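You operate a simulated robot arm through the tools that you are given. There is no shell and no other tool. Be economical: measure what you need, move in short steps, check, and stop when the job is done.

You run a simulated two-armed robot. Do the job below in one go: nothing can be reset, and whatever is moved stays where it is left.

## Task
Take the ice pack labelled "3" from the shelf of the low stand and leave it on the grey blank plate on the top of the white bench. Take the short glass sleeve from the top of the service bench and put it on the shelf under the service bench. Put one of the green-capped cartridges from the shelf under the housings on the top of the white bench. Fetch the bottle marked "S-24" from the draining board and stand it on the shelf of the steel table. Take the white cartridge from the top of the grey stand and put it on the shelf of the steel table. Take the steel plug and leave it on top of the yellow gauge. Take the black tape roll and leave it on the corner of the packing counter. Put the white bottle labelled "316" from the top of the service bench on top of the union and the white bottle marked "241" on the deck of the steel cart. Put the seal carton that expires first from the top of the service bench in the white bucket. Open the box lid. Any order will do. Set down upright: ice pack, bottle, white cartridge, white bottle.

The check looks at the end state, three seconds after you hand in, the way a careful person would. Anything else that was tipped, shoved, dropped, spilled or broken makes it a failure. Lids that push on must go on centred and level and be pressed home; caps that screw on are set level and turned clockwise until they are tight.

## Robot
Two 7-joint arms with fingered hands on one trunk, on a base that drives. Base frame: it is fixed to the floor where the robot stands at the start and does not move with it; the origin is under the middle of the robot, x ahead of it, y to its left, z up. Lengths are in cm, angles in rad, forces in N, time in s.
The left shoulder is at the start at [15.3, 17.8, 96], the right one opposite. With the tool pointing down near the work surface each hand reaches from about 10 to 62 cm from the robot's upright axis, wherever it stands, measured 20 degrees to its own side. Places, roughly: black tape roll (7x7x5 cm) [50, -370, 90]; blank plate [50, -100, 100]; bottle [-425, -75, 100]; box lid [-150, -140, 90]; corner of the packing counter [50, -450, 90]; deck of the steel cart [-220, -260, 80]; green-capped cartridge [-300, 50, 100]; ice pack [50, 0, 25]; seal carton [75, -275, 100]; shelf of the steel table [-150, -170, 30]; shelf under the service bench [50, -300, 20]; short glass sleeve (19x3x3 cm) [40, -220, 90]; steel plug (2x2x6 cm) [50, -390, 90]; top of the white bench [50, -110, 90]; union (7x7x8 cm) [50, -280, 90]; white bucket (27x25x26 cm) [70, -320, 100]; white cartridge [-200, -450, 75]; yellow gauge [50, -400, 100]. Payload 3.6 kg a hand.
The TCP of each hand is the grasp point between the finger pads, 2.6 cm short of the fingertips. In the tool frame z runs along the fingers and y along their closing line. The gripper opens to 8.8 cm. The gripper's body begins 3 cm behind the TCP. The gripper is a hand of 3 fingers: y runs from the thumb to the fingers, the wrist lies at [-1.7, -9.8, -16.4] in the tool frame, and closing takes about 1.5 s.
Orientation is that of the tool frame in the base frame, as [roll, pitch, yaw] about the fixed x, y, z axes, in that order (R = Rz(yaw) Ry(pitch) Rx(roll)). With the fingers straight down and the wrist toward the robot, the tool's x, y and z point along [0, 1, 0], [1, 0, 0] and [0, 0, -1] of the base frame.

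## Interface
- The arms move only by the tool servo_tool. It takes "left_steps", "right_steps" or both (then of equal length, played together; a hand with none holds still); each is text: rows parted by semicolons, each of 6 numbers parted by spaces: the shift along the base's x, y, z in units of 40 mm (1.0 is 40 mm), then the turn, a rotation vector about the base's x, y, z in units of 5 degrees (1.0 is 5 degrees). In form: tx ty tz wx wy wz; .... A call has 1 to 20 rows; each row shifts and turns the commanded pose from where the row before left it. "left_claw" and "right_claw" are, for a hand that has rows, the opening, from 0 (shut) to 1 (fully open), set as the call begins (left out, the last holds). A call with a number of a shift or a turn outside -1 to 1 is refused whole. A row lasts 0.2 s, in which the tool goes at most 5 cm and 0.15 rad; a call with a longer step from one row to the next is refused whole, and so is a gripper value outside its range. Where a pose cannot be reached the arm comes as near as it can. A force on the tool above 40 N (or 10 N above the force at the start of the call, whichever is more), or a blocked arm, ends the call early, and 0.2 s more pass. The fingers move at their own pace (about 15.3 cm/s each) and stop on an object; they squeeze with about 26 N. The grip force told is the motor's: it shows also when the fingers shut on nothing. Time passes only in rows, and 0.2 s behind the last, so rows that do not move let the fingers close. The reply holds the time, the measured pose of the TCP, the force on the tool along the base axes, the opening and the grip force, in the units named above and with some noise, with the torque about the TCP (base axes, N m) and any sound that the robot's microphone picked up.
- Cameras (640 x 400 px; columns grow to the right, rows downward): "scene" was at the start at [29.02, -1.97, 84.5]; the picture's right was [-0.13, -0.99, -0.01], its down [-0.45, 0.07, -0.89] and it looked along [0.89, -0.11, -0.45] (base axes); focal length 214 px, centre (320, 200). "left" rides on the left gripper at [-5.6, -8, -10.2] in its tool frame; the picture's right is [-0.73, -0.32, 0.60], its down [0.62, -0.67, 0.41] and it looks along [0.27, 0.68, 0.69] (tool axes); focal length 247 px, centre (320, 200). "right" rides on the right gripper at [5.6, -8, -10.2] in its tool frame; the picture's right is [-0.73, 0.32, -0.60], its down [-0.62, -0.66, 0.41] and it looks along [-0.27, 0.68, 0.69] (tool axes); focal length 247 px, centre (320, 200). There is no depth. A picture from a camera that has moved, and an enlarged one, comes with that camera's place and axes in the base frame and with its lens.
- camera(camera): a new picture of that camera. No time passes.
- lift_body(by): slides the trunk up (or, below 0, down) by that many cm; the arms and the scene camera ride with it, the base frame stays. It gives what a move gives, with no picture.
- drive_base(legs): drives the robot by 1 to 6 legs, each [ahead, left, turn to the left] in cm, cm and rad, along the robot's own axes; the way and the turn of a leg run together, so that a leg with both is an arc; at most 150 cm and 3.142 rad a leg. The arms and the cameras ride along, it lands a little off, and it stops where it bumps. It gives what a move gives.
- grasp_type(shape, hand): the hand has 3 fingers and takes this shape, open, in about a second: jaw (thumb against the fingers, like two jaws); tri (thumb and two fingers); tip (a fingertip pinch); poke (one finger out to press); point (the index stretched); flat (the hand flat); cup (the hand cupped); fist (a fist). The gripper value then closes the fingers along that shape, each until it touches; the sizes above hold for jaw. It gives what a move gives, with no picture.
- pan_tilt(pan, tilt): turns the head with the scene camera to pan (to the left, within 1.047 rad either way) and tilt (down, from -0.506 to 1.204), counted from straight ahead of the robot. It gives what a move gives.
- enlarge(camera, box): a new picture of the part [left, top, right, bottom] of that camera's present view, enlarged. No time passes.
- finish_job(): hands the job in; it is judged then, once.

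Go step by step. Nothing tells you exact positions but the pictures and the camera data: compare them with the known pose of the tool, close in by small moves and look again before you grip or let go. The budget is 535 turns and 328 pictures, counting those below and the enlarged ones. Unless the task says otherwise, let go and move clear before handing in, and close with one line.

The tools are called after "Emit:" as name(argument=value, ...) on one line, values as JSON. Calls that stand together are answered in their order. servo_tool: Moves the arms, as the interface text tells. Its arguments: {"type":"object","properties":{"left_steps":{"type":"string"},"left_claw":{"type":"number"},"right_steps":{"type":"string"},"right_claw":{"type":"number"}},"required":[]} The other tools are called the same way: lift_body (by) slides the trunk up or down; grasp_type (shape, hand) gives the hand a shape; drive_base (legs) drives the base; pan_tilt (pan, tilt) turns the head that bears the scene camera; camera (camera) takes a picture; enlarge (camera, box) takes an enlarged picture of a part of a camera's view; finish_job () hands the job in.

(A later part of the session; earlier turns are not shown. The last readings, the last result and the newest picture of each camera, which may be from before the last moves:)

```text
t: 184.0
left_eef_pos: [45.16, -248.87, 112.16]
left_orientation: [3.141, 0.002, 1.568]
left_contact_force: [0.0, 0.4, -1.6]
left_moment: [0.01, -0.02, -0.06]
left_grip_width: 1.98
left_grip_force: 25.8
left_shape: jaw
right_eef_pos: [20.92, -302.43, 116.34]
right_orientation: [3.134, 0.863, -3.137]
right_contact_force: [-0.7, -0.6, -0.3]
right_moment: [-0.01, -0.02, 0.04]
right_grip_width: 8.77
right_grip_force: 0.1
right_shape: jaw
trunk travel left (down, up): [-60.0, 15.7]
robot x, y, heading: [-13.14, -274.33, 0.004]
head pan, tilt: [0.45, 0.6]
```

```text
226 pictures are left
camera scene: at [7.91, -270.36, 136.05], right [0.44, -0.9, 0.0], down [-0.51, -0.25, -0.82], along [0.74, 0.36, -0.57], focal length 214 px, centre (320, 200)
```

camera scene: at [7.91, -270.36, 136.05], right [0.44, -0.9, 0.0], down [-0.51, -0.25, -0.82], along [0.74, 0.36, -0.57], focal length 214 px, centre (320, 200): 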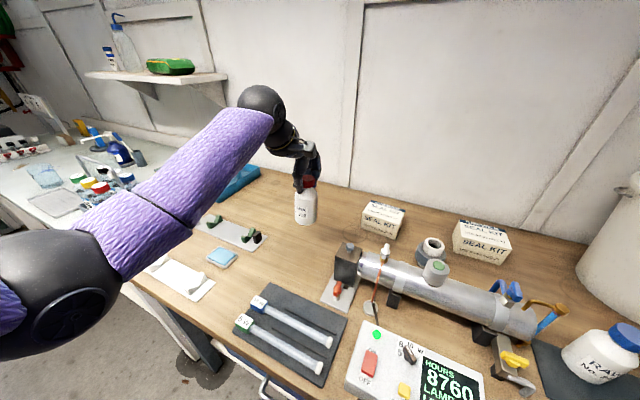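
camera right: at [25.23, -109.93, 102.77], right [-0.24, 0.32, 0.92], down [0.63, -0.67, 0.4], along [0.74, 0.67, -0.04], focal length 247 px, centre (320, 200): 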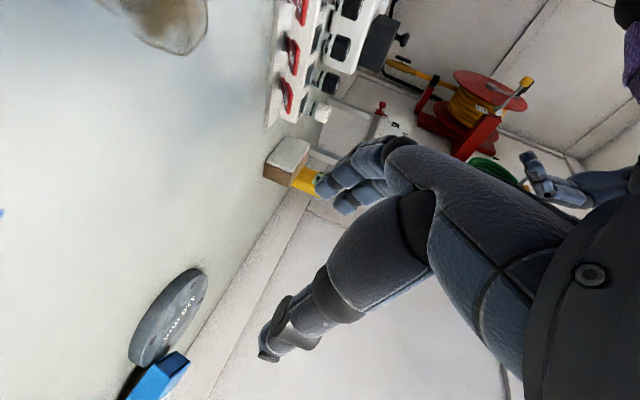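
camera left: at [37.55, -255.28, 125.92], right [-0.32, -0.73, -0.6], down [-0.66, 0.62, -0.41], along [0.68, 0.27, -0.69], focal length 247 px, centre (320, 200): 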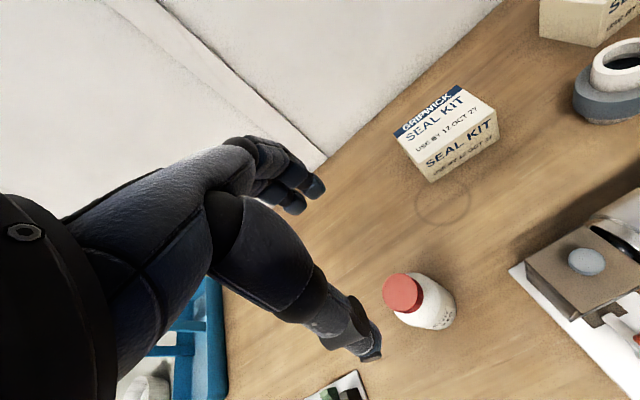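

Bottle 316 is up. Carrying it high over to the union.

Emit:
servo_tool(left_steps="0 0 0.9 0 0 0; 0 -0.3 0.6 0 0 0; 0.2 -0.9 0 0 0 0; 0.2 -0.9 0 0 0 0; 0.25 -0.9 0 0 0 0; 0.25 -0.9 0 0 0 0; 0.25 -0.9 0 0 0 0; 0.25 -0.9 0 0 0 0; 0.3 -0.9 0 0 0 0; 0.35 -0.9 0 0 0 0")

Emit:
pan_tilt(pan=0.0, tilt=0.6)

Emit:
camera(camera="scene")

Emit:
camera(camera="left")

```text
t: 186.2
left_eef_pos: [51.93, -276.56, 117.9]
left_orientation: [3.138, 0.003, 1.569]
left_contact_force: [0.0, 0.7, -2.2]
left_moment: [0.0, -0.01, -0.03]
left_grip_width: 1.92
left_grip_force: 25.7
left_shape: jaw
left hand out of reach, approached as far as the arm can: row 10
right_eef_pos: [20.93, -302.53, 116.19]
right_orientation: [3.134, 0.862, -3.138]
right_contact_force: [0.1, 0.0, 0.5]
right_moment: [-0.02, 0.0, 0.02]
right_grip_width: 8.78
right_grip_force: 0.1
right_shape: jaw
trunk travel left (down, up): [-60.0, 15.7]
robot x, y, heading: [-13.13, -273.98, -0.0]
head pan, tilt: [0.45, 0.6]
```

```text
t: 187.1
left_eef_pos: [51.84, -276.61, 117.76]
left_orientation: [3.141, 0.0, 1.568]
left_contact_force: [0.5, 0.6, -2.3]
left_moment: [-0.03, -0.03, -0.01]
left_grip_width: 1.95
left_grip_force: 26.4
left_shape: jaw
right_eef_pos: [20.94, -302.61, 116.23]
right_orientation: [3.134, 0.862, -3.14]
right_contact_force: [0.1, 0.1, -0.1]
right_moment: [0.01, 0.03, 0.01]
right_grip_width: 8.79
right_grip_force: 0.1
right_shape: jaw
trunk travel left (down, up): [-60.0, 15.7]
robot x, y, heading: [-13.38, -274.29, -0.0]
head pan, tilt: [0.0, 0.6]
```

```text
225 pictures are left
camera scene: at [8.81, -274.22, 136.05], right [0.0, -1.0, 0.0], down [-0.57, 0.0, -0.82], along [0.82, 0.0, -0.57], focal length 214 px, centre (320, 200)
```

scene: 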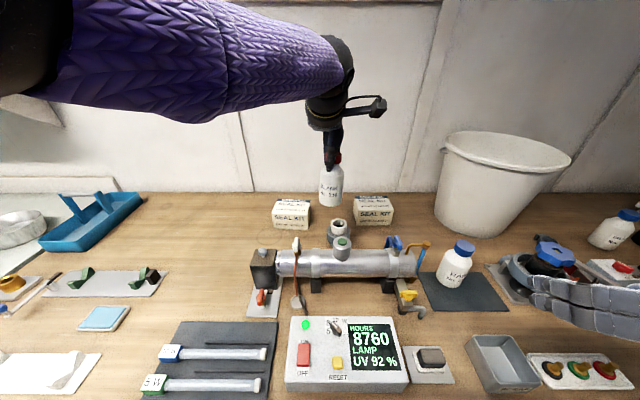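

```text
224 pictures are left
camera left: at [43.86, -282.14, 128.07], right [-0.32, -0.73, -0.6], down [-0.66, 0.62, -0.41], along [0.68, 0.27, -0.69], focal length 247 px, centre (320, 200)
```

left: 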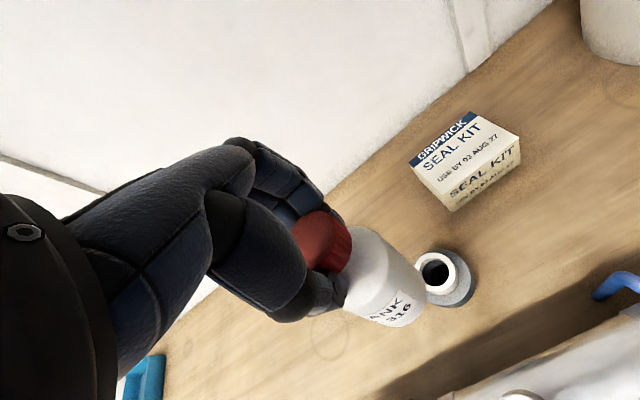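

Emit:
drive_base(legs=[[1.2, -2.7, 0]])

Emit:
lift_body(by=-7)

Emit:
camera(camera="left")

Emit:
enlarge(camera="scene", box=[260, 130, 400, 260])

```text
t: 187.9
left_eef_pos: [53.09, -279.06, 117.84]
left_orientation: [3.141, 0.001, 1.572]
left_contact_force: [-0.6, 0.1, -2.4]
left_moment: [-0.04, -0.03, 0.01]
left_grip_width: 1.93
left_grip_force: 25.9
left_shape: jaw
right_eef_pos: [22.14, -305.19, 116.33]
right_orientation: [3.131, 0.862, -3.14]
right_contact_force: [-1.2, -1.1, 0.3]
right_moment: [0.03, 0.01, 0.02]
right_grip_width: 8.78
right_grip_force: 0.0
right_shape: jaw
trunk travel left (down, up): [-60.0, 15.7]
robot x, y, heading: [-11.81, -277.12, -0.0]
head pan, tilt: [0.0, 0.6]
```

```text
t: 189.0
left_eef_pos: [53.07, -279.18, 110.65]
left_orientation: [3.141, 0.001, 1.57]
left_contact_force: [1.1, 0.0, -2.2]
left_moment: [0.01, 0.0, 0.0]
left_grip_width: 1.92
left_grip_force: 26.3
left_shape: jaw
right_eef_pos: [22.13, -305.25, 109.29]
right_orientation: [3.131, 0.862, -3.14]
right_contact_force: [0.3, 0.5, 0.1]
right_moment: [-0.01, -0.01, -0.01]
right_grip_width: 8.8
right_grip_force: 0.0
right_shape: jaw
trunk travel left (down, up): [-53.0, 22.7]
robot x, y, heading: [-11.9, -276.92, -0.0]
head pan, tilt: [0.0, 0.6]
```

```text
223 pictures are left
camera left: at [45.08, -284.79, 121.04], right [-0.32, -0.73, -0.6], down [-0.66, 0.62, -0.41], along [0.68, 0.27, -0.69], focal length 247 px, centre (320, 200)
```

left: 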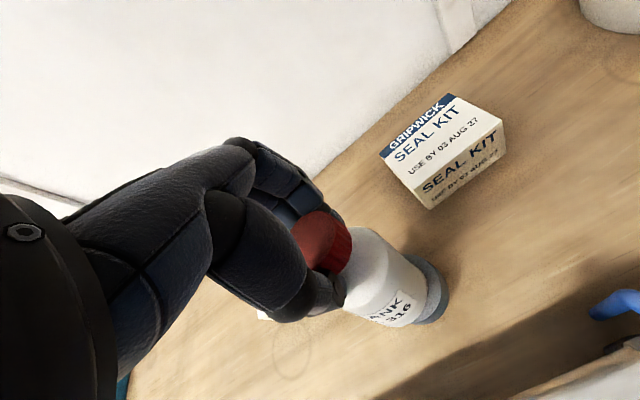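

```text
3.08 times, centred on (330, 195) of scene
camera zoom: at [10.23, -276.96, 128.91], right [0.0, -1.0, 0.0], down [-0.57, 0.0, -0.82], along [0.82, 0.0, -0.57], focal length 660 px, centre (289, 215)
```

zoom: 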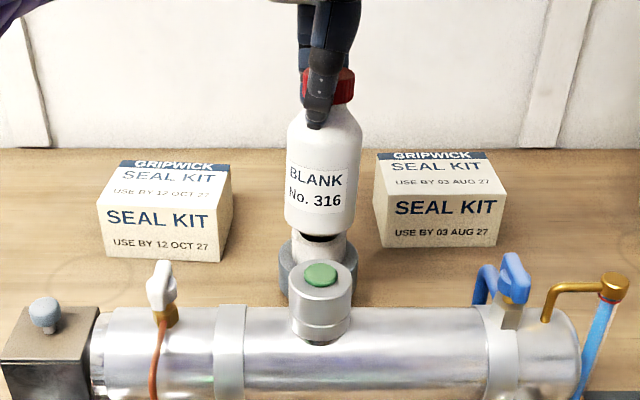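

Aligned over the union ring. Lowering in small steps.

Emit:
lift_body(by=-2.2)

Emit:
enlarge(camera="scene", box=[290, 140, 370, 230])

Emit:
camera(camera="left")

```text
t: 189.7
left_eef_pos: [53.06, -279.1, 108.9]
left_orientation: [3.133, 0.003, 1.57]
left_contact_force: [-0.9, 1.6, 15.9]
left_moment: [-0.02, -0.18, -0.01]
left_grip_width: 1.97
left_grip_force: 26.4
left_shape: jaw
right_eef_pos: [21.9, -305.12, 107.09]
right_orientation: [3.132, 0.863, -3.139]
right_contact_force: [0.0, -0.1, 0.7]
right_moment: [-0.01, -0.01, 0.01]
right_grip_width: 8.78
right_grip_force: 0.0
right_shape: jaw
trunk travel left (down, up): [-50.8, 24.9]
robot x, y, heading: [-11.82, -276.96, 0.008]
head pan, tilt: [0.0, 0.6]
```

```text
4.44 times, centred on (330, 185) of scene
camera zoom: at [10.14, -276.85, 126.69], right [0.0, -1.0, 0.0], down [-0.56, 0.0, -0.83], along [0.83, 0.0, -0.56], focal length 953 px, centre (276, 267)
```

zoom: 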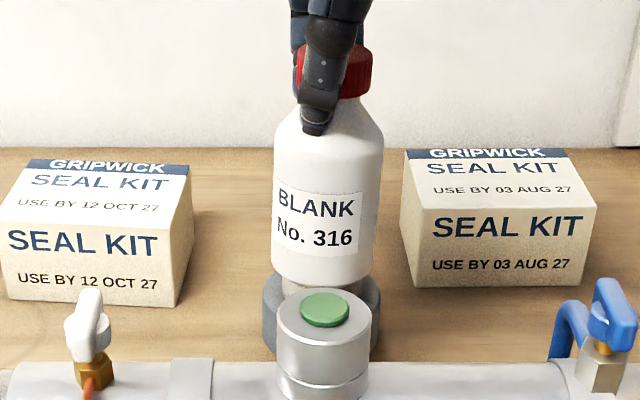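

```text
220 pictures are left
camera left: at [44.95, -284.74, 119.24], right [-0.31, -0.74, -0.6], down [-0.66, 0.62, -0.42], along [0.68, 0.27, -0.68], focal length 247 px, centre (320, 200)
```

left: 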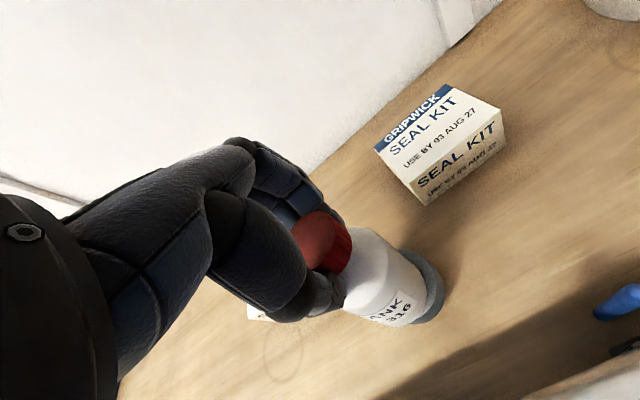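

Emit:
servo_tool(left_steps="0 0 0 0 0 0; 0 0 0 0 0 0; 0 0 0 0 0 0; 0 0 0 0 0 0", left_claw=0.8)

Emit:
servo_tool(left_steps="0 0 0.3 0 0 0; 0 0 0.6 0 0 0; 0 0 0.8 0 0 0; 0 0 0.8 0 0 0")

Emit:
enlarge(camera="scene", box=[270, 120, 410, 250])

```text
t: 190.7
left_eef_pos: [53.02, -279.33, 108.55]
left_orientation: [-3.14, 0.001, 1.57]
left_contact_force: [0.1, 0.8, 0.4]
left_moment: [0.0, -0.02, 0.0]
left_grip_width: 7.0
left_grip_force: 0.1
left_shape: jaw
right_eef_pos: [22.17, -305.22, 106.93]
right_orientation: [3.136, 0.863, -3.135]
right_contact_force: [-0.8, 0.1, 0.0]
right_moment: [0.03, 0.01, -0.03]
right_grip_width: 8.77
right_grip_force: 0.1
right_shape: jaw
trunk travel left (down, up): [-50.8, 24.9]
robot x, y, heading: [-11.88, -276.7, 0.005]
head pan, tilt: [0.0, 0.6]
```

```text
t: 191.7
left_eef_pos: [52.93, -279.06, 118.68]
left_orientation: [3.141, 0.001, 1.571]
left_contact_force: [-0.8, -0.3, 0.1]
left_moment: [-0.02, -0.01, 0.0]
left_grip_width: 7.0
left_grip_force: 0.1
left_shape: jaw
right_eef_pos: [22.08, -305.1, 107.02]
right_orientation: [3.135, 0.863, -3.137]
right_contact_force: [-0.6, 0.1, -1.8]
right_moment: [-0.01, 0.03, -0.02]
right_grip_width: 8.79
right_grip_force: 0.1
right_shape: jaw
trunk travel left (down, up): [-50.8, 24.9]
robot x, y, heading: [-12.01, -276.6, 0.005]
head pan, tilt: [0.0, 0.6]
```

```text
3.08 times, centred on (340, 185) of scene
camera zoom: at [10.3, -276.91, 126.64], right [0.0, -1.0, 0.0], down [-0.56, 0.0, -0.83], along [0.83, 0.0, -0.56], focal length 660 px, centre (258, 246)
```

zoom: 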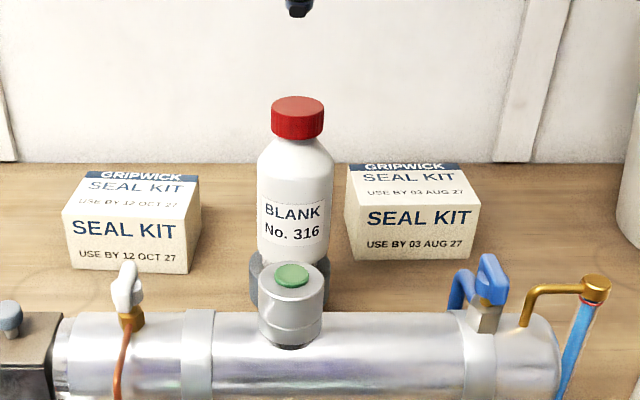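

Bottle 316 stands on the union. Next the 03 AUG 27 carton at about (66, -291), 7 cm deep. I'll shift the robot so the left arm faces it.

Emit:
servo_tool(left_steps="-0.5 0.9 0.3 0 0 0; -0.5 0.9 0.3 0 0 0; -0.5 0.9 0 0 0 0; -0.5 0.9 0 0 0 0; 0 0.9 0 0 0 0", left_claw=1)

Emit:
drive_base(legs=[[0, -31, 0]])

Emit:
pan_tilt(pan=0.1, tilt=0.5)

Emit:
camera(camera="scene")

Emit:
camera(camera="left")

```text
t: 192.9
left_eef_pos: [45.34, -261.44, 120.94]
left_orientation: [-3.141, 0.0, 1.568]
left_contact_force: [0.5, 0.0, -1.4]
left_moment: [-0.01, 0.01, 0.02]
left_grip_width: 8.79
left_grip_force: 0.0
left_shape: jaw
right_eef_pos: [22.11, -305.2, 107.05]
right_orientation: [3.134, 0.863, -3.138]
right_contact_force: [-0.3, 0.4, 0.3]
right_moment: [0.01, 0.0, -0.02]
right_grip_width: 8.75
right_grip_force: 0.0
right_shape: jaw
trunk travel left (down, up): [-50.8, 24.9]
robot x, y, heading: [-12.17, -276.72, 0.005]
head pan, tilt: [0.0, 0.6]
```

```text
t: 195.0
left_eef_pos: [45.4, -292.49, 121.2]
left_orientation: [-3.141, 0.0, 1.567]
left_contact_force: [-0.4, 0.6, -0.4]
left_moment: [-0.01, 0.04, -0.03]
left_grip_width: 8.79
left_grip_force: 0.0
left_shape: jaw
right_eef_pos: [22.09, -336.08, 106.99]
right_orientation: [3.132, 0.863, -3.142]
right_contact_force: [0.4, -0.2, -0.3]
right_moment: [0.01, -0.01, 0.01]
right_grip_width: 8.77
right_grip_force: 0.2
right_shape: jaw
trunk travel left (down, up): [-50.8, 24.9]
robot x, y, heading: [-12.17, -307.43, 0.003]
head pan, tilt: [0.0, 0.6]
```

```text
t: 195.6
left_eef_pos: [45.44, -292.24, 121.14]
left_orientation: [-3.141, 0.0, 1.57]
left_contact_force: [0.6, 0.7, 0.3]
left_moment: [0.01, 0.0, 0.0]
left_grip_width: 8.83
left_grip_force: 0.0
left_shape: jaw
right_eef_pos: [22.04, -335.91, 107.07]
right_orientation: [3.136, 0.861, -3.14]
right_contact_force: [0.5, 0.5, -0.3]
right_moment: [-0.03, 0.0, 0.02]
right_grip_width: 8.81
right_grip_force: 0.1
right_shape: jaw
trunk travel left (down, up): [-50.8, 24.9]
robot x, y, heading: [-12.05, -307.42, 0.0]
head pan, tilt: [0.099, 0.499]
```

```text
218 pictures are left
camera scene: at [10.59, -306.73, 127.54], right [0.1, -0.99, 0.0], down [-0.48, -0.05, -0.88], along [0.87, 0.09, -0.48], focal length 214 px, centre (320, 200)
```

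scene: 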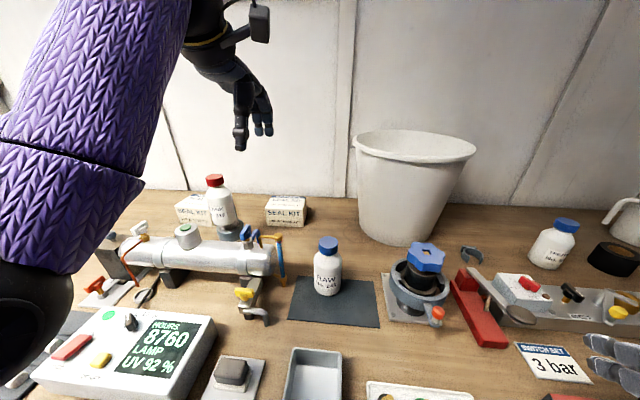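

```text
217 pictures are left
camera left: at [37.31, -297.84, 131.3], right [-0.32, -0.73, -0.6], down [-0.66, 0.63, -0.41], along [0.68, 0.27, -0.69], focal length 247 px, centre (320, 200)
```

left: 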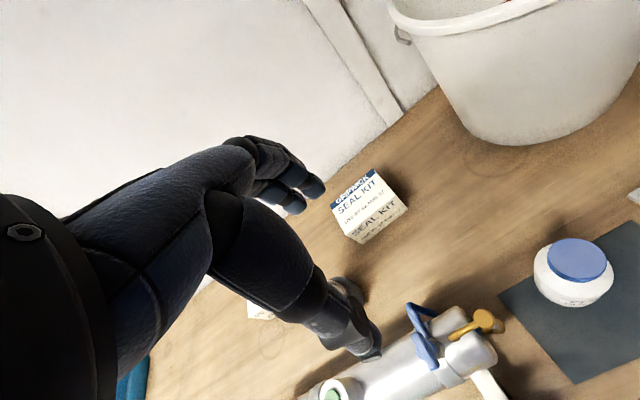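

Emit:
drive_base(legs=[[0, -8, 0]])

Emit:
lift_body(by=3)

Emit:
servo_tool(left_steps="0.7 0.3 0 0 0 0; 0.8 0.35 0 0 0 0; 0.8 0.4 0 0 0 0; 0.8 0.4 0 0 0 0; 0.8 0.4 0 0 0 0; 0.6 0.4 0 0 0 0; 0.5 0 0 0 0 0; 0 0 -0.8 0 0 0; 0 0 -0.8 0 0 0; 0 0 -0.8 0 0 0")

Emit:
camera(camera="scene")

Emit:
camera(camera="left")

```text
t: 196.7
left_eef_pos: [45.38, -300.17, 121.0]
left_orientation: [-3.141, -0.002, 1.568]
left_contact_force: [0.3, 0.3, 0.2]
left_moment: [0.04, 0.0, -0.01]
left_grip_width: 8.8
left_grip_force: 0.2
left_shape: jaw
right_eef_pos: [22.14, -343.83, 106.99]
right_orientation: [3.13, 0.862, 3.139]
right_contact_force: [0.1, -1.2, -0.7]
right_moment: [0.02, 0.01, 0.01]
right_grip_width: 8.79
right_grip_force: 0.0
right_shape: jaw
trunk travel left (down, up): [-50.8, 24.9]
robot x, y, heading: [-11.72, -315.2, -0.001]
head pan, tilt: [0.099, 0.499]
```

```text
t: 197.4
left_eef_pos: [45.44, -300.1, 123.98]
left_orientation: [-3.141, 0.0, 1.569]
left_contact_force: [0.5, 0.8, 0.1]
left_moment: [0.0, -0.02, 0.0]
left_grip_width: 8.77
left_grip_force: 0.0
left_shape: jaw
right_eef_pos: [22.12, -343.67, 110.01]
right_orientation: [3.133, 0.861, 3.142]
right_contact_force: [0.0, -0.7, 0.3]
right_moment: [0.06, 0.02, -0.02]
right_grip_width: 8.78
right_grip_force: 0.0
right_shape: jaw
trunk travel left (down, up): [-53.8, 21.9]
robot x, y, heading: [-11.52, -315.56, 0.002]
head pan, tilt: [0.099, 0.499]
```

```text
t: 199.6
left_eef_pos: [59.92, -292.69, 114.8]
left_orientation: [3.141, 0.0, 1.568]
left_contact_force: [0.2, -1.1, 0.2]
left_moment: [0.01, -0.03, 0.01]
left_grip_width: 8.79
left_grip_force: 0.2
left_shape: jaw
left hand out of reach, approached as far as the arm can: row 6, 7, 10
right_eef_pos: [22.14, -343.8, 110.0]
right_orientation: [3.133, 0.862, 3.141]
right_contact_force: [-0.3, 0.2, -0.1]
right_moment: [0.01, 0.01, 0.0]
right_grip_width: 8.76
right_grip_force: 0.1
right_shape: jaw
trunk travel left (down, up): [-53.8, 21.9]
robot x, y, heading: [-11.98, -315.45, 0.002]
head pan, tilt: [0.099, 0.499]
```

```text
216 pictures are left
camera scene: at [10.46, -314.51, 130.64], right [0.1, -0.99, 0.0], down [-0.48, -0.05, -0.88], along [0.87, 0.09, -0.48], focal length 214 px, centre (320, 200)
```

scene: 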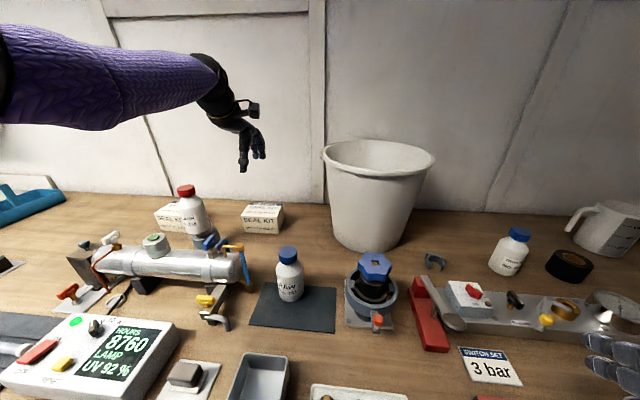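

```text
215 pictures are left
camera left: at [51.88, -298.06, 125.03], right [-0.32, -0.73, -0.6], down [-0.66, 0.63, -0.41], along [0.68, 0.27, -0.69], focal length 247 px, centre (320, 200)
```

left: 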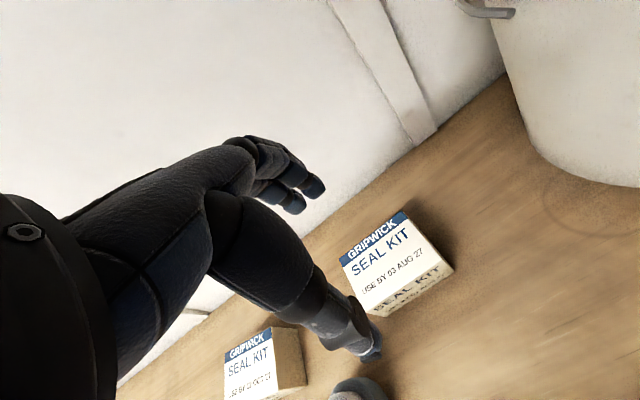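

Tool-down reach is short by ~6 cm. The base front can slide under the bench edge, so I'll ease forward in small increments.

Emit:
drive_base(legs=[[6, 0, 0]])

```text
t: 200.6
left_eef_pos: [66.17, -292.57, 114.55]
left_orientation: [-3.14, 0.001, 1.569]
left_contact_force: [0.5, 0.1, 0.7]
left_moment: [0.04, 0.0, 0.01]
left_grip_width: 8.77
left_grip_force: 0.0
left_shape: jaw
right_eef_pos: [28.23, -343.8, 110.04]
right_orientation: [3.13, 0.861, 3.139]
right_contact_force: [0.7, -0.1, 0.0]
right_moment: [0.01, 0.0, 0.05]
right_grip_width: 8.82
right_grip_force: 0.0
right_shape: jaw
trunk travel left (down, up): [-53.8, 21.9]
robot x, y, heading: [-5.64, -315.23, -0.004]
head pan, tilt: [0.099, 0.499]
```

Emit:
enlarge(camera="left", box=[280, 180, 480, 380])

```text
2.00 times, centred on (380, 280) of left
camera zoom: at [58.14, -298.05, 124.9], right [-0.32, -0.73, -0.6], down [-0.66, 0.62, -0.41], along [0.68, 0.27, -0.69], focal length 494 px, centre (200, 40)
```

zoom: 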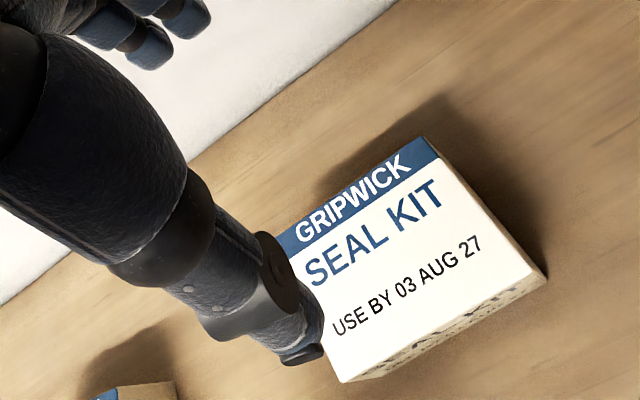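

Emit:
servo_tool(left_steps="-0.2 0.35 -0.8 0 0 0; 0 0 -0.8 0 0 0; 0 0 -0.8 0 0 0; 0 0 -0.8 0 0 0; 0 0 -0.4 0 0 0")

Emit:
enlarge(camera="scene", box=[180, 110, 340, 250])

Emit:
camera(camera="left")

```text
t: 201.8
left_eef_pos: [62.38, -291.12, 101.46]
left_orientation: [3.14, 0.0, 1.567]
left_contact_force: [0.2, -0.3, -0.6]
left_moment: [-0.03, 0.0, 0.0]
left_grip_width: 8.8
left_grip_force: 0.0
left_shape: jaw
left hand out of reach, approached as far as the arm can: row 3, 4, 5
right_eef_pos: [28.03, -343.75, 110.04]
right_orientation: [3.135, 0.861, -3.14]
right_contact_force: [0.2, -0.7, -0.8]
right_moment: [0.01, 0.0, 0.01]
right_grip_width: 8.8
right_grip_force: 0.0
right_shape: jaw
trunk travel left (down, up): [-53.8, 21.9]
robot x, y, heading: [-5.6, -315.3, -0.003]
head pan, tilt: [0.099, 0.499]
```

```text
2.86 times, centred on (260, 180) of scene
camera zoom: at [16.42, -314.51, 130.65], right [0.1, -0.99, 0.0], down [-0.48, -0.05, -0.88], along [0.87, 0.09, -0.48], focal length 613 px, centre (491, 257)
```

zoom: 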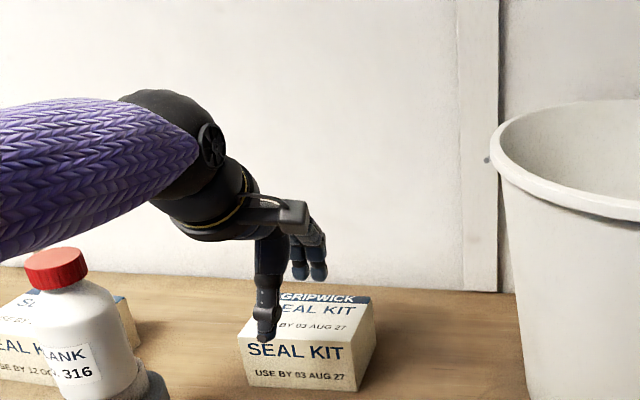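

```text
212 pictures are left
camera left: at [54.35, -296.66, 111.7], right [-0.32, -0.73, -0.6], down [-0.66, 0.63, -0.41], along [0.68, 0.27, -0.69], focal length 247 px, centre (320, 200)
```

left: 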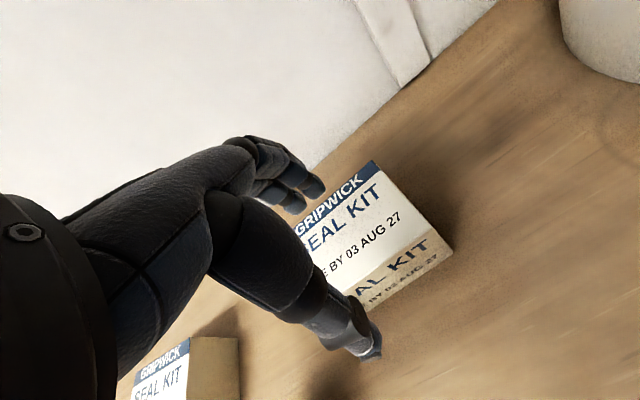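

Emit:
drive_base(legs=[[3, 0, 0]])

Emit:
lift_body(by=-2)

Emit:
camera(camera="left")

Emit:
camera(camera="scene")

```text
t: 202.7
left_eef_pos: [65.61, -291.14, 101.36]
left_orientation: [3.14, -0.001, 1.569]
left_contact_force: [0.4, 0.1, 0.0]
left_moment: [0.03, 0.03, 0.04]
left_grip_width: 8.79
left_grip_force: 0.0
left_shape: jaw
right_eef_pos: [31.17, -343.85, 110.0]
right_orientation: [3.133, 0.86, 3.141]
right_contact_force: [0.1, 0.0, -1.1]
right_moment: [-0.01, 0.02, -0.03]
right_grip_width: 8.75
right_grip_force: 0.1
right_shape: jaw
trunk travel left (down, up): [-53.8, 21.9]
robot x, y, heading: [-2.74, -315.51, 0.008]
head pan, tilt: [0.099, 0.499]
```

```text
t: 203.3
left_eef_pos: [65.38, -291.11, 99.34]
left_orientation: [3.141, 0.002, 1.568]
left_contact_force: [0.3, 0.1, 0.6]
left_moment: [0.02, 0.03, 0.02]
left_grip_width: 8.8
left_grip_force: 0.1
left_shape: jaw
right_eef_pos: [31.08, -343.67, 108.09]
right_orientation: [3.135, 0.862, -3.14]
right_contact_force: [0.4, 0.7, 0.0]
right_moment: [-0.01, -0.02, 0.0]
right_grip_width: 8.76
right_grip_force: 0.1
right_shape: jaw
trunk travel left (down, up): [-51.8, 23.9]
robot x, y, heading: [-2.98, -315.41, 0.003]
head pan, tilt: [0.099, 0.499]
```

```text
211 pictures are left
camera left: at [57.39, -296.64, 109.71], right [-0.32, -0.73, -0.6], down [-0.66, 0.62, -0.41], along [0.68, 0.27, -0.69], focal length 247 px, centre (320, 200)
```

left: 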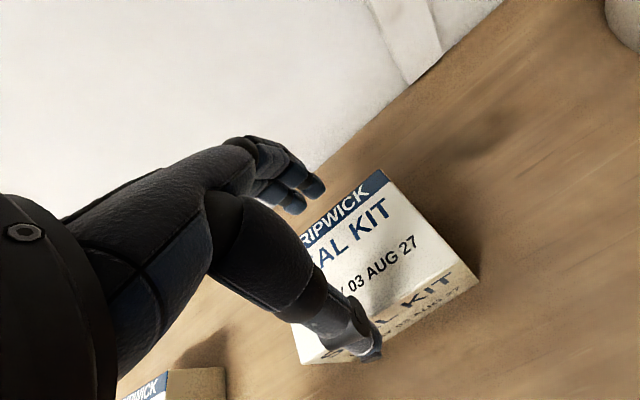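

```text
210 pictures are left
camera scene: at [19.56, -314.51, 128.58], right [0.1, -0.99, 0.0], down [-0.48, -0.05, -0.88], along [0.87, 0.09, -0.48], focal length 214 px, centre (320, 200)
```

scene: 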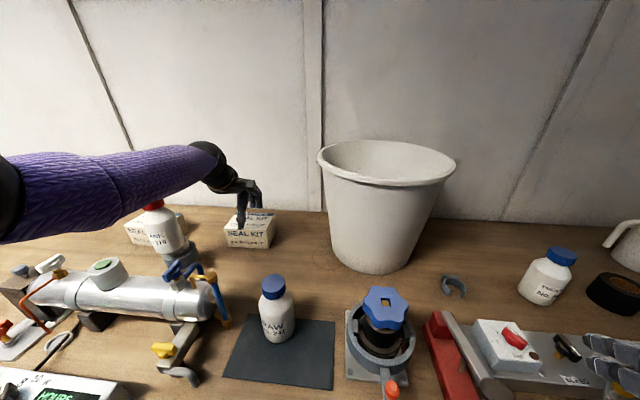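

Emit:
lift_body(by=-2.5)

Emit:
lift_body(by=-2.3)

Emit:
camera(camera="left")

Emit:
enlarge(camera="scene", box=[110, 130, 300, 260])

```text
t: 204.0
left_eef_pos: [65.36, -291.05, 97.0]
left_orientation: [3.14, -0.001, 1.569]
left_contact_force: [0.1, -0.8, -0.5]
left_moment: [0.03, 0.03, -0.02]
left_grip_width: 8.8
left_grip_force: 0.0
left_shape: jaw
right_eef_pos: [31.15, -343.72, 105.55]
right_orientation: [3.135, 0.862, -3.14]
right_contact_force: [0.2, -0.8, -0.1]
right_moment: [0.01, -0.02, -0.02]
right_grip_width: 8.77
right_grip_force: 0.0
right_shape: jaw
trunk travel left (down, up): [-49.3, 26.4]
robot x, y, heading: [-3.0, -315.69, 0.004]
head pan, tilt: [0.099, 0.499]
```

```text
t: 204.7
left_eef_pos: [65.49, -291.0, 94.65]
left_orientation: [3.139, 0.0, 1.568]
left_contact_force: [-2.7, -1.3, 4.6]
left_moment: [-0.02, 0.14, -0.01]
left_grip_width: 8.81
left_grip_force: 0.0
left_shape: jaw
right_eef_pos: [30.93, -343.79, 103.22]
right_orientation: [3.132, 0.864, 3.141]
right_contact_force: [0.4, -0.8, 0.2]
right_moment: [0.02, 0.0, 0.02]
right_grip_width: 8.77
right_grip_force: 0.1
right_shape: jaw
trunk travel left (down, up): [-47.0, 28.7]
robot x, y, heading: [-2.98, -315.17, 0.001]
head pan, tilt: [0.099, 0.499]
```

```text
209 pictures are left
camera left: at [57.34, -296.67, 104.93], right [-0.32, -0.73, -0.6], down [-0.66, 0.62, -0.41], along [0.68, 0.27, -0.69], focal length 247 px, centre (320, 200)
```

left: 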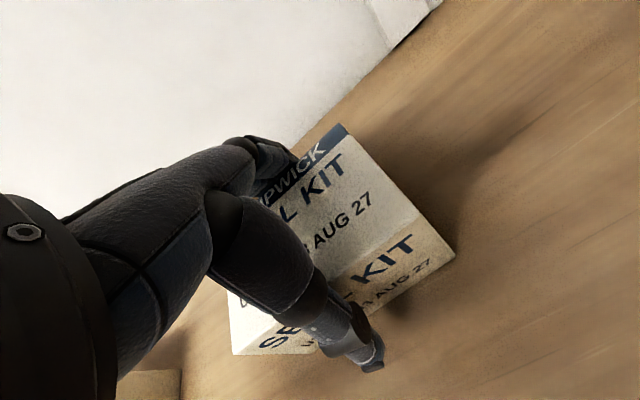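

```text
3.08 times, centred on (205, 195) of scene
camera zoom: at [19.8, -314.54, 123.62], right [0.1, -0.99, 0.0], down [-0.48, -0.05, -0.88], along [0.87, 0.09, -0.48], focal length 660 px, centre (674, 215)
```

zoom: 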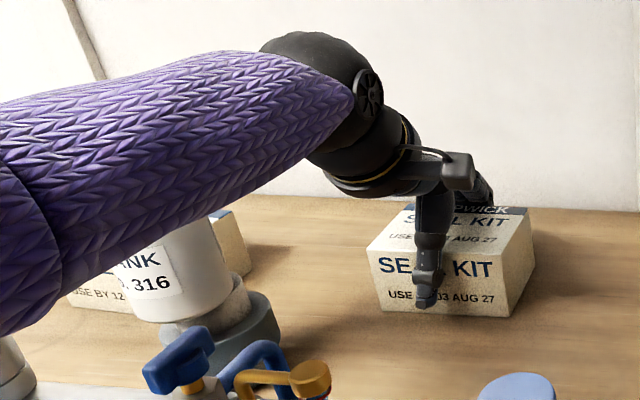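

Emit:
servo_tool(left_steps="0 0 0.05 0 0 0; 0 0 0 0 0 0; 0 0 0 0 0 0; 0 0 0 0 0 0", left_claw=0)

Emit:
lift_body(by=12)

Emit:
camera(camera="scene")

```text
t: 205.7
left_eef_pos: [65.42, -291.17, 94.84]
left_orientation: [3.141, 0.0, 1.569]
left_contact_force: [0.2, 0.1, 0.2]
left_moment: [-0.01, 0.0, -0.01]
left_grip_width: 7.42
left_grip_force: 26.3
left_shape: jaw
right_eef_pos: [31.23, -343.75, 103.28]
right_orientation: [3.135, 0.862, -3.14]
right_contact_force: [1.4, 0.0, -0.8]
right_moment: [-0.01, 0.04, 0.01]
right_grip_width: 8.77
right_grip_force: 0.1
right_shape: jaw
trunk travel left (down, up): [-47.0, 28.7]
robot x, y, heading: [-3.02, -315.27, 0.001]
head pan, tilt: [0.099, 0.499]
```

```text
t: 207.2
left_eef_pos: [65.46, -291.11, 106.72]
left_orientation: [3.141, 0.0, 1.57]
left_contact_force: [-0.6, -0.2, -3.0]
left_moment: [0.0, 0.0, 0.0]
left_grip_width: 7.44
left_grip_force: 25.6
left_shape: jaw
right_eef_pos: [31.05, -343.76, 115.25]
right_orientation: [3.132, 0.862, 3.142]
right_contact_force: [0.2, 0.2, -1.0]
right_moment: [0.01, -0.01, 0.0]
right_grip_width: 8.77
right_grip_force: 0.1
right_shape: jaw
trunk travel left (down, up): [-59.0, 16.7]
robot x, y, heading: [-2.79, -315.1, 0.0]
head pan, tilt: [0.099, 0.499]
```

```text
207 pictures are left
camera scene: at [19.36, -314.52, 135.92], right [0.1, -0.99, 0.0], down [-0.48, -0.05, -0.88], along [0.87, 0.09, -0.48], focal length 214 px, centre (320, 200)
```

scene: 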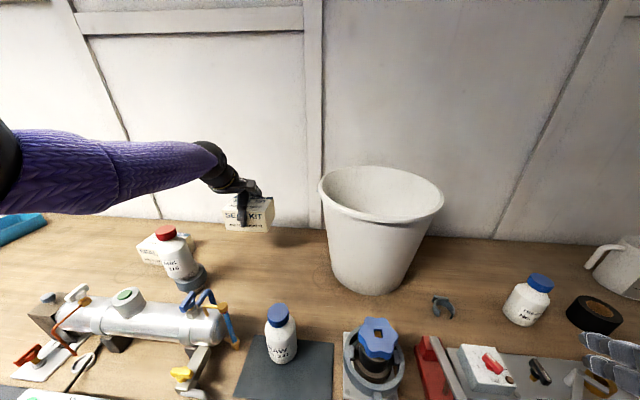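

The carton is held. Bucket rim centre computes to about (61, -323.5), rim z≈115. Raising and strafing over.

Emit:
lift_body(by=16)

Emit:
servo_tool(left_steps="0 0 0.5 0 0 0; 0 0 0.5 0 0 0")

Emit:
drive_base(legs=[[-3, -32, 0]])

Emit:
camera(camera="left")

Emit:
camera(camera="scene")

```text
t: 209.1
left_eef_pos: [65.25, -291.16, 123.01]
left_orientation: [3.139, 0.0, 1.567]
left_contact_force: [0.7, 0.0, -3.0]
left_moment: [0.0, 0.04, 0.01]
left_grip_width: 7.44
left_grip_force: 26.0
left_shape: jaw
right_eef_pos: [30.98, -343.72, 131.27]
right_orientation: [3.135, 0.863, -3.139]
right_contact_force: [0.8, 0.1, 0.6]
right_moment: [-0.03, -0.01, -0.02]
right_grip_width: 8.79
right_grip_force: 0.0
right_shape: jaw
trunk travel left (down, up): [-75.0, 0.7]
robot x, y, heading: [-2.86, -315.24, 0.002]
head pan, tilt: [0.099, 0.499]
```

```text
t: 209.7
left_eef_pos: [65.34, -291.25, 127.06]
left_orientation: [3.14, -0.001, 1.57]
left_contact_force: [-0.1, 1.5, -2.4]
left_moment: [-0.02, 0.03, 0.0]
left_grip_width: 7.4
left_grip_force: 26.7
left_shape: jaw
right_eef_pos: [31.25, -343.78, 131.27]
right_orientation: [3.135, 0.861, -3.14]
right_contact_force: [-0.3, 0.0, 0.2]
right_moment: [-0.02, -0.03, 0.0]
right_grip_width: 8.77
right_grip_force: 0.1
right_shape: jaw
trunk travel left (down, up): [-75.0, 0.7]
robot x, y, heading: [-2.87, -315.06, 0.0]
head pan, tilt: [0.099, 0.499]
```

```text
t: 211.8
left_eef_pos: [62.31, -322.29, 127.08]
left_orientation: [3.137, 0.0, 1.571]
left_contact_force: [0.6, -0.4, -3.1]
left_moment: [0.01, 0.02, -0.02]
left_grip_width: 7.41
left_grip_force: 26.0
left_shape: jaw
right_eef_pos: [28.36, -374.77, 131.19]
right_orientation: [3.134, 0.862, -3.136]
right_contact_force: [-0.5, 0.3, -0.2]
right_moment: [-0.01, 0.0, 0.01]
right_grip_width: 8.81
right_grip_force: 0.0
right_shape: jaw
trunk travel left (down, up): [-75.0, 0.7]
robot x, y, heading: [-5.99, -346.66, 0.001]
head pan, tilt: [0.099, 0.499]
```

```text
206 pictures are left
camera left: at [54.33, -327.81, 137.31], right [-0.32, -0.73, -0.6], down [-0.66, 0.62, -0.41], along [0.68, 0.27, -0.68], focal length 247 px, centre (320, 200)
```

left: 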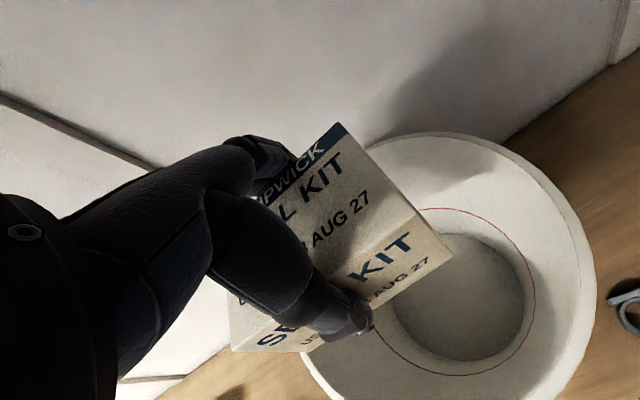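

```text
205 pictures are left
camera scene: at [16.34, -345.67, 152.02], right [0.1, -0.99, 0.0], down [-0.48, -0.05, -0.88], along [0.87, 0.09, -0.48], focal length 214 px, centre (320, 200)
```

scene: 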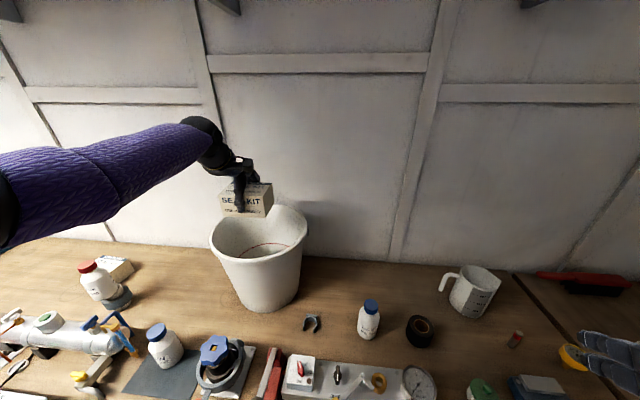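

Emit:
servo_tool(left_steps="-0.1 -0.6 0 0 0 0; 0 0 -0.9 0 0 0; 0 0 -0.9 0 0 0; 0 0 -0.9 0 0 0; 0 0 -0.9 0 0 0")

Emit:
camera(camera="left")

Emit:
enlarge(camera="scene", box=[140, 100, 340, 320])

```text
t: 213.0
left_eef_pos: [58.39, -324.46, 114.48]
left_orientation: [3.138, 0.002, 1.571]
left_contact_force: [2.1, 1.1, -1.6]
left_moment: [0.09, -0.06, 0.08]
left_grip_width: 7.39
left_grip_force: 25.9
left_shape: jaw
left hand out of reach, approached as far as the arm can: row 3, 4, 5
right_eef_pos: [28.3, -374.93, 131.13]
right_orientation: [3.134, 0.862, -3.136]
right_contact_force: [0.0, -0.9, 0.8]
right_moment: [0.0, 0.03, 0.01]
right_grip_width: 8.76
right_grip_force: 0.1
right_shape: jaw
trunk travel left (down, up): [-75.0, 0.7]
robot x, y, heading: [-5.58, -346.85, 0.004]
head pan, tilt: [0.099, 0.499]
```

```text
204 pictures are left
camera left: at [50.32, -330.04, 124.78], right [-0.32, -0.73, -0.6], down [-0.66, 0.62, -0.41], along [0.68, 0.27, -0.68], focal length 247 px, centre (320, 200)
```

left: 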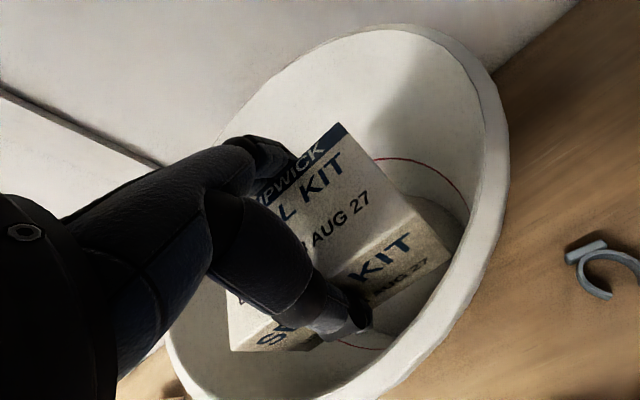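

```text
1.82 times, centred on (240, 210) of scene
camera zoom: at [16.39, -345.71, 152.01], right [0.1, -0.99, 0.0], down [-0.48, -0.05, -0.88], along [0.87, 0.09, -0.48], focal length 390 px, centre (466, 182)
```

zoom: 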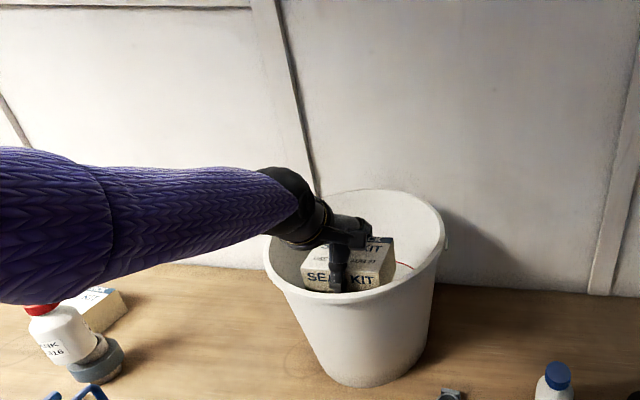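

Emit:
drive_base(legs=[[3, 0, 0]])

Emit:
lift_body(by=-9)

Emit:
camera(camera="left")

Emit:
enlarge(camera="scene", box=[140, 100, 340, 320])

```text
t: 213.8
left_eef_pos: [60.82, -324.61, 114.82]
left_orientation: [3.133, 0.002, 1.571]
left_contact_force: [-0.4, -0.1, -3.6]
left_moment: [0.01, 0.01, -0.01]
left_grip_width: 7.36
left_grip_force: 26.1
left_shape: jaw
right_eef_pos: [30.73, -374.86, 131.33]
right_orientation: [3.134, 0.867, -3.137]
right_contact_force: [-1.0, 0.6, -0.3]
right_moment: [0.03, -0.02, -0.02]
right_grip_width: 8.78
right_grip_force: 0.0
right_shape: jaw
trunk travel left (down, up): [-75.0, 0.7]
robot x, y, heading: [-2.76, -347.1, 0.006]
head pan, tilt: [0.099, 0.499]
```

```text
t: 215.1
left_eef_pos: [61.42, -324.51, 105.66]
left_orientation: [3.138, 0.0, 1.57]
left_contact_force: [0.0, 0.1, -2.9]
left_moment: [0.0, 0.06, 0.01]
left_grip_width: 7.34
left_grip_force: 26.0
left_shape: jaw
right_eef_pos: [31.37, -374.96, 122.23]
right_orientation: [3.131, 0.863, -3.141]
right_contact_force: [-0.2, 0.2, -0.5]
right_moment: [-0.04, 0.02, -0.02]
right_grip_width: 8.78
right_grip_force: 0.0
right_shape: jaw
trunk travel left (down, up): [-66.0, 9.7]
robot x, y, heading: [-2.65, -347.02, -0.0]
head pan, tilt: [0.099, 0.499]
```

```text
202 pictures are left
camera left: at [53.32, -330.12, 115.79], right [-0.32, -0.73, -0.6], down [-0.66, 0.62, -0.41], along [0.68, 0.27, -0.69], focal length 247 px, centre (320, 200)
```

left: 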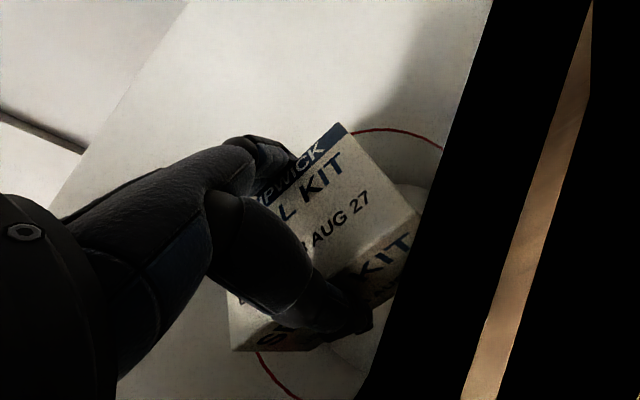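

```text
1.82 times, centred on (240, 210) of scene
camera zoom: at [19.46, -345.75, 143.0], right [0.1, -0.99, 0.0], down [-0.48, -0.05, -0.88], along [0.87, 0.09, -0.48], focal length 390 px, centre (466, 182)
```

zoom: 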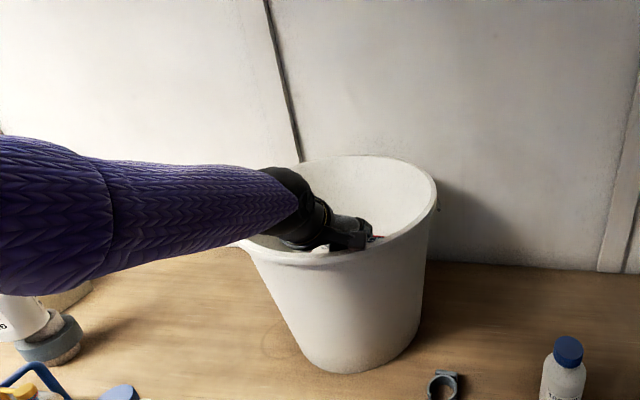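

Carton is inside the bucket near the bottom; releasing.

Emit:
servo_tool(left_steps="0 0 0 0 0 0; 0 0 0 0 0 0; 0 0 0 0 0 0; 0 0 0 0 0 0", left_claw=1)

Emit:
lift_body(by=9.5)

Emit:
servo_tool(left_steps="0 0 0.9 0 0 0; 0 0 0.9 0 0 0; 0 0 0.9 0 0 0; 0 0 0.5 0 0 0")

Emit:
camera(camera="left")

```text
t: 216.1
left_eef_pos: [61.38, -324.58, 105.7]
left_orientation: [3.136, 0.0, 1.57]
left_contact_force: [-0.3, 0.7, 0.1]
left_moment: [-0.02, 0.0, 0.0]
left_grip_width: 8.81
left_grip_force: 0.1
left_shape: jaw
right_eef_pos: [31.16, -375.01, 122.25]
right_orientation: [3.134, 0.862, -3.137]
right_contact_force: [0.4, 1.0, 0.3]
right_moment: [-0.02, -0.02, -0.01]
right_grip_width: 8.78
right_grip_force: 0.1
right_shape: jaw
trunk travel left (down, up): [-66.0, 9.7]
robot x, y, heading: [-2.52, -346.41, -0.005]
head pan, tilt: [0.099, 0.499]
```

```text
t: 217.3
left_eef_pos: [61.39, -324.6, 115.01]
left_orientation: [3.14, 0.0, 1.571]
left_contact_force: [0.7, -0.3, 0.3]
left_moment: [0.02, 0.01, 0.0]
left_grip_width: 8.82
left_grip_force: 0.0
left_shape: jaw
right_eef_pos: [31.28, -374.97, 131.73]
right_orientation: [3.134, 0.862, -3.137]
right_contact_force: [0.2, -0.7, 0.1]
right_moment: [0.0, -0.02, 0.02]
right_grip_width: 8.79
right_grip_force: 0.1
right_shape: jaw
trunk travel left (down, up): [-75.5, 0.2]
robot x, y, heading: [-2.62, -346.46, 0.008]
head pan, tilt: [0.099, 0.499]
```

```text
t: 218.3
left_eef_pos: [65.95, -324.51, 125.8]
left_orientation: [3.141, 0.001, 1.569]
left_contact_force: [-0.7, 0.8, -0.4]
left_moment: [0.01, 0.03, -0.01]
left_grip_width: 8.81
left_grip_force: 0.0
left_shape: jaw
left hand out of reach, approached as far as the arm can: row 1, 2, 3, 4
right_eef_pos: [31.2, -374.94, 131.72]
right_orientation: [3.134, 0.864, -3.136]
right_contact_force: [-0.1, 0.1, 1.0]
right_moment: [0.01, -0.01, 0.0]
right_grip_width: 8.78
right_grip_force: 0.1
right_shape: jaw
trunk travel left (down, up): [-75.5, 0.2]
robot x, y, heading: [-2.73, -346.72, 0.004]
head pan, tilt: [0.099, 0.499]
```

```text
200 pictures are left
camera left: at [57.9, -330.05, 135.98], right [-0.32, -0.73, -0.6], down [-0.66, 0.62, -0.41], along [0.68, 0.27, -0.69], focal length 247 px, centre (320, 200)
```

left: 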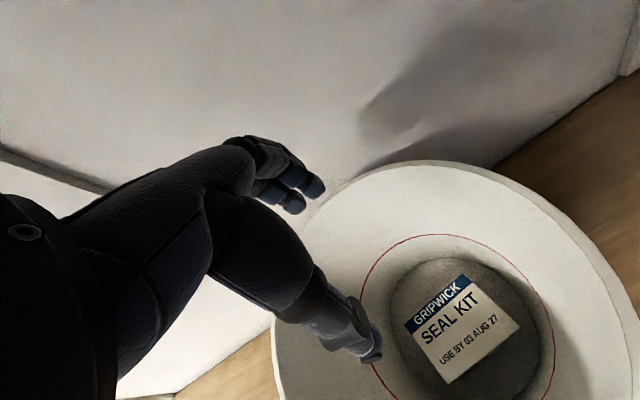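

The carton lies in the bucket. Next: the tape roll and steel plug farther right.

Emit:
drive_base(legs=[[-18, 0, 0], [0, -30, 0]])

Emit:
pan_tilt(pan=-0.1, tilt=0.6)

Emit:
camera(camera="scene")

```text
t: 221.6
left_eef_pos: [47.31, -354.86, 125.74]
left_orientation: [3.14, -0.002, 1.58]
left_contact_force: [-0.9, -0.3, -1.0]
left_moment: [0.0, -0.01, 0.01]
left_grip_width: 8.83
left_grip_force: 0.0
left_shape: jaw
right_eef_pos: [13.23, -405.61, 131.69]
right_orientation: [3.135, 0.861, -3.129]
right_contact_force: [-0.6, -0.7, -0.4]
right_moment: [0.0, 0.01, -0.01]
right_grip_width: 8.79
right_grip_force: 0.1
right_shape: jaw
trunk travel left (down, up): [-75.5, 0.2]
robot x, y, heading: [-21.0, -377.72, 0.011]
head pan, tilt: [0.099, 0.499]
```

```text
t: 222.3
left_eef_pos: [47.35, -355.05, 125.71]
left_orientation: [3.14, -0.003, 1.579]
left_contact_force: [-1.4, 0.4, -0.5]
left_moment: [-0.03, 0.0, 0.04]
left_grip_width: 8.79
left_grip_force: 0.1
left_shape: jaw
right_eef_pos: [13.01, -405.8, 131.64]
right_orientation: [3.132, 0.862, -3.132]
right_contact_force: [0.3, -0.2, -0.1]
right_moment: [0.0, 0.02, 0.0]
right_grip_width: 8.77
right_grip_force: 0.1
right_shape: jaw
trunk travel left (down, up): [-75.5, 0.2]
robot x, y, heading: [-21.15, -377.66, 0.008]
head pan, tilt: [-0.099, 0.6]
```

```text
199 pictures are left
camera scene: at [0.61, -378.5, 151.63], right [-0.09, -1.0, 0.0], down [-0.56, 0.05, -0.83], along [0.82, -0.07, -0.56], focal length 214 px, centre (320, 200)
```

scene: 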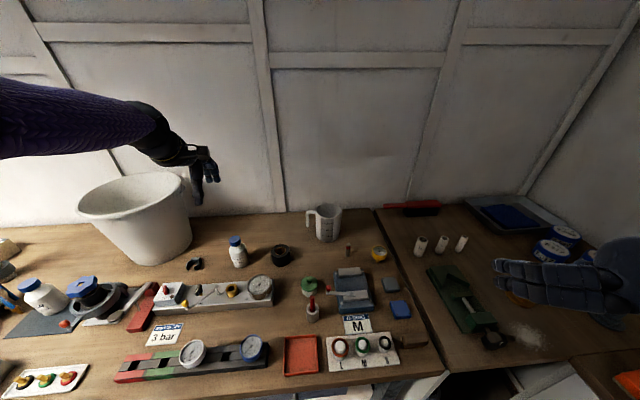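

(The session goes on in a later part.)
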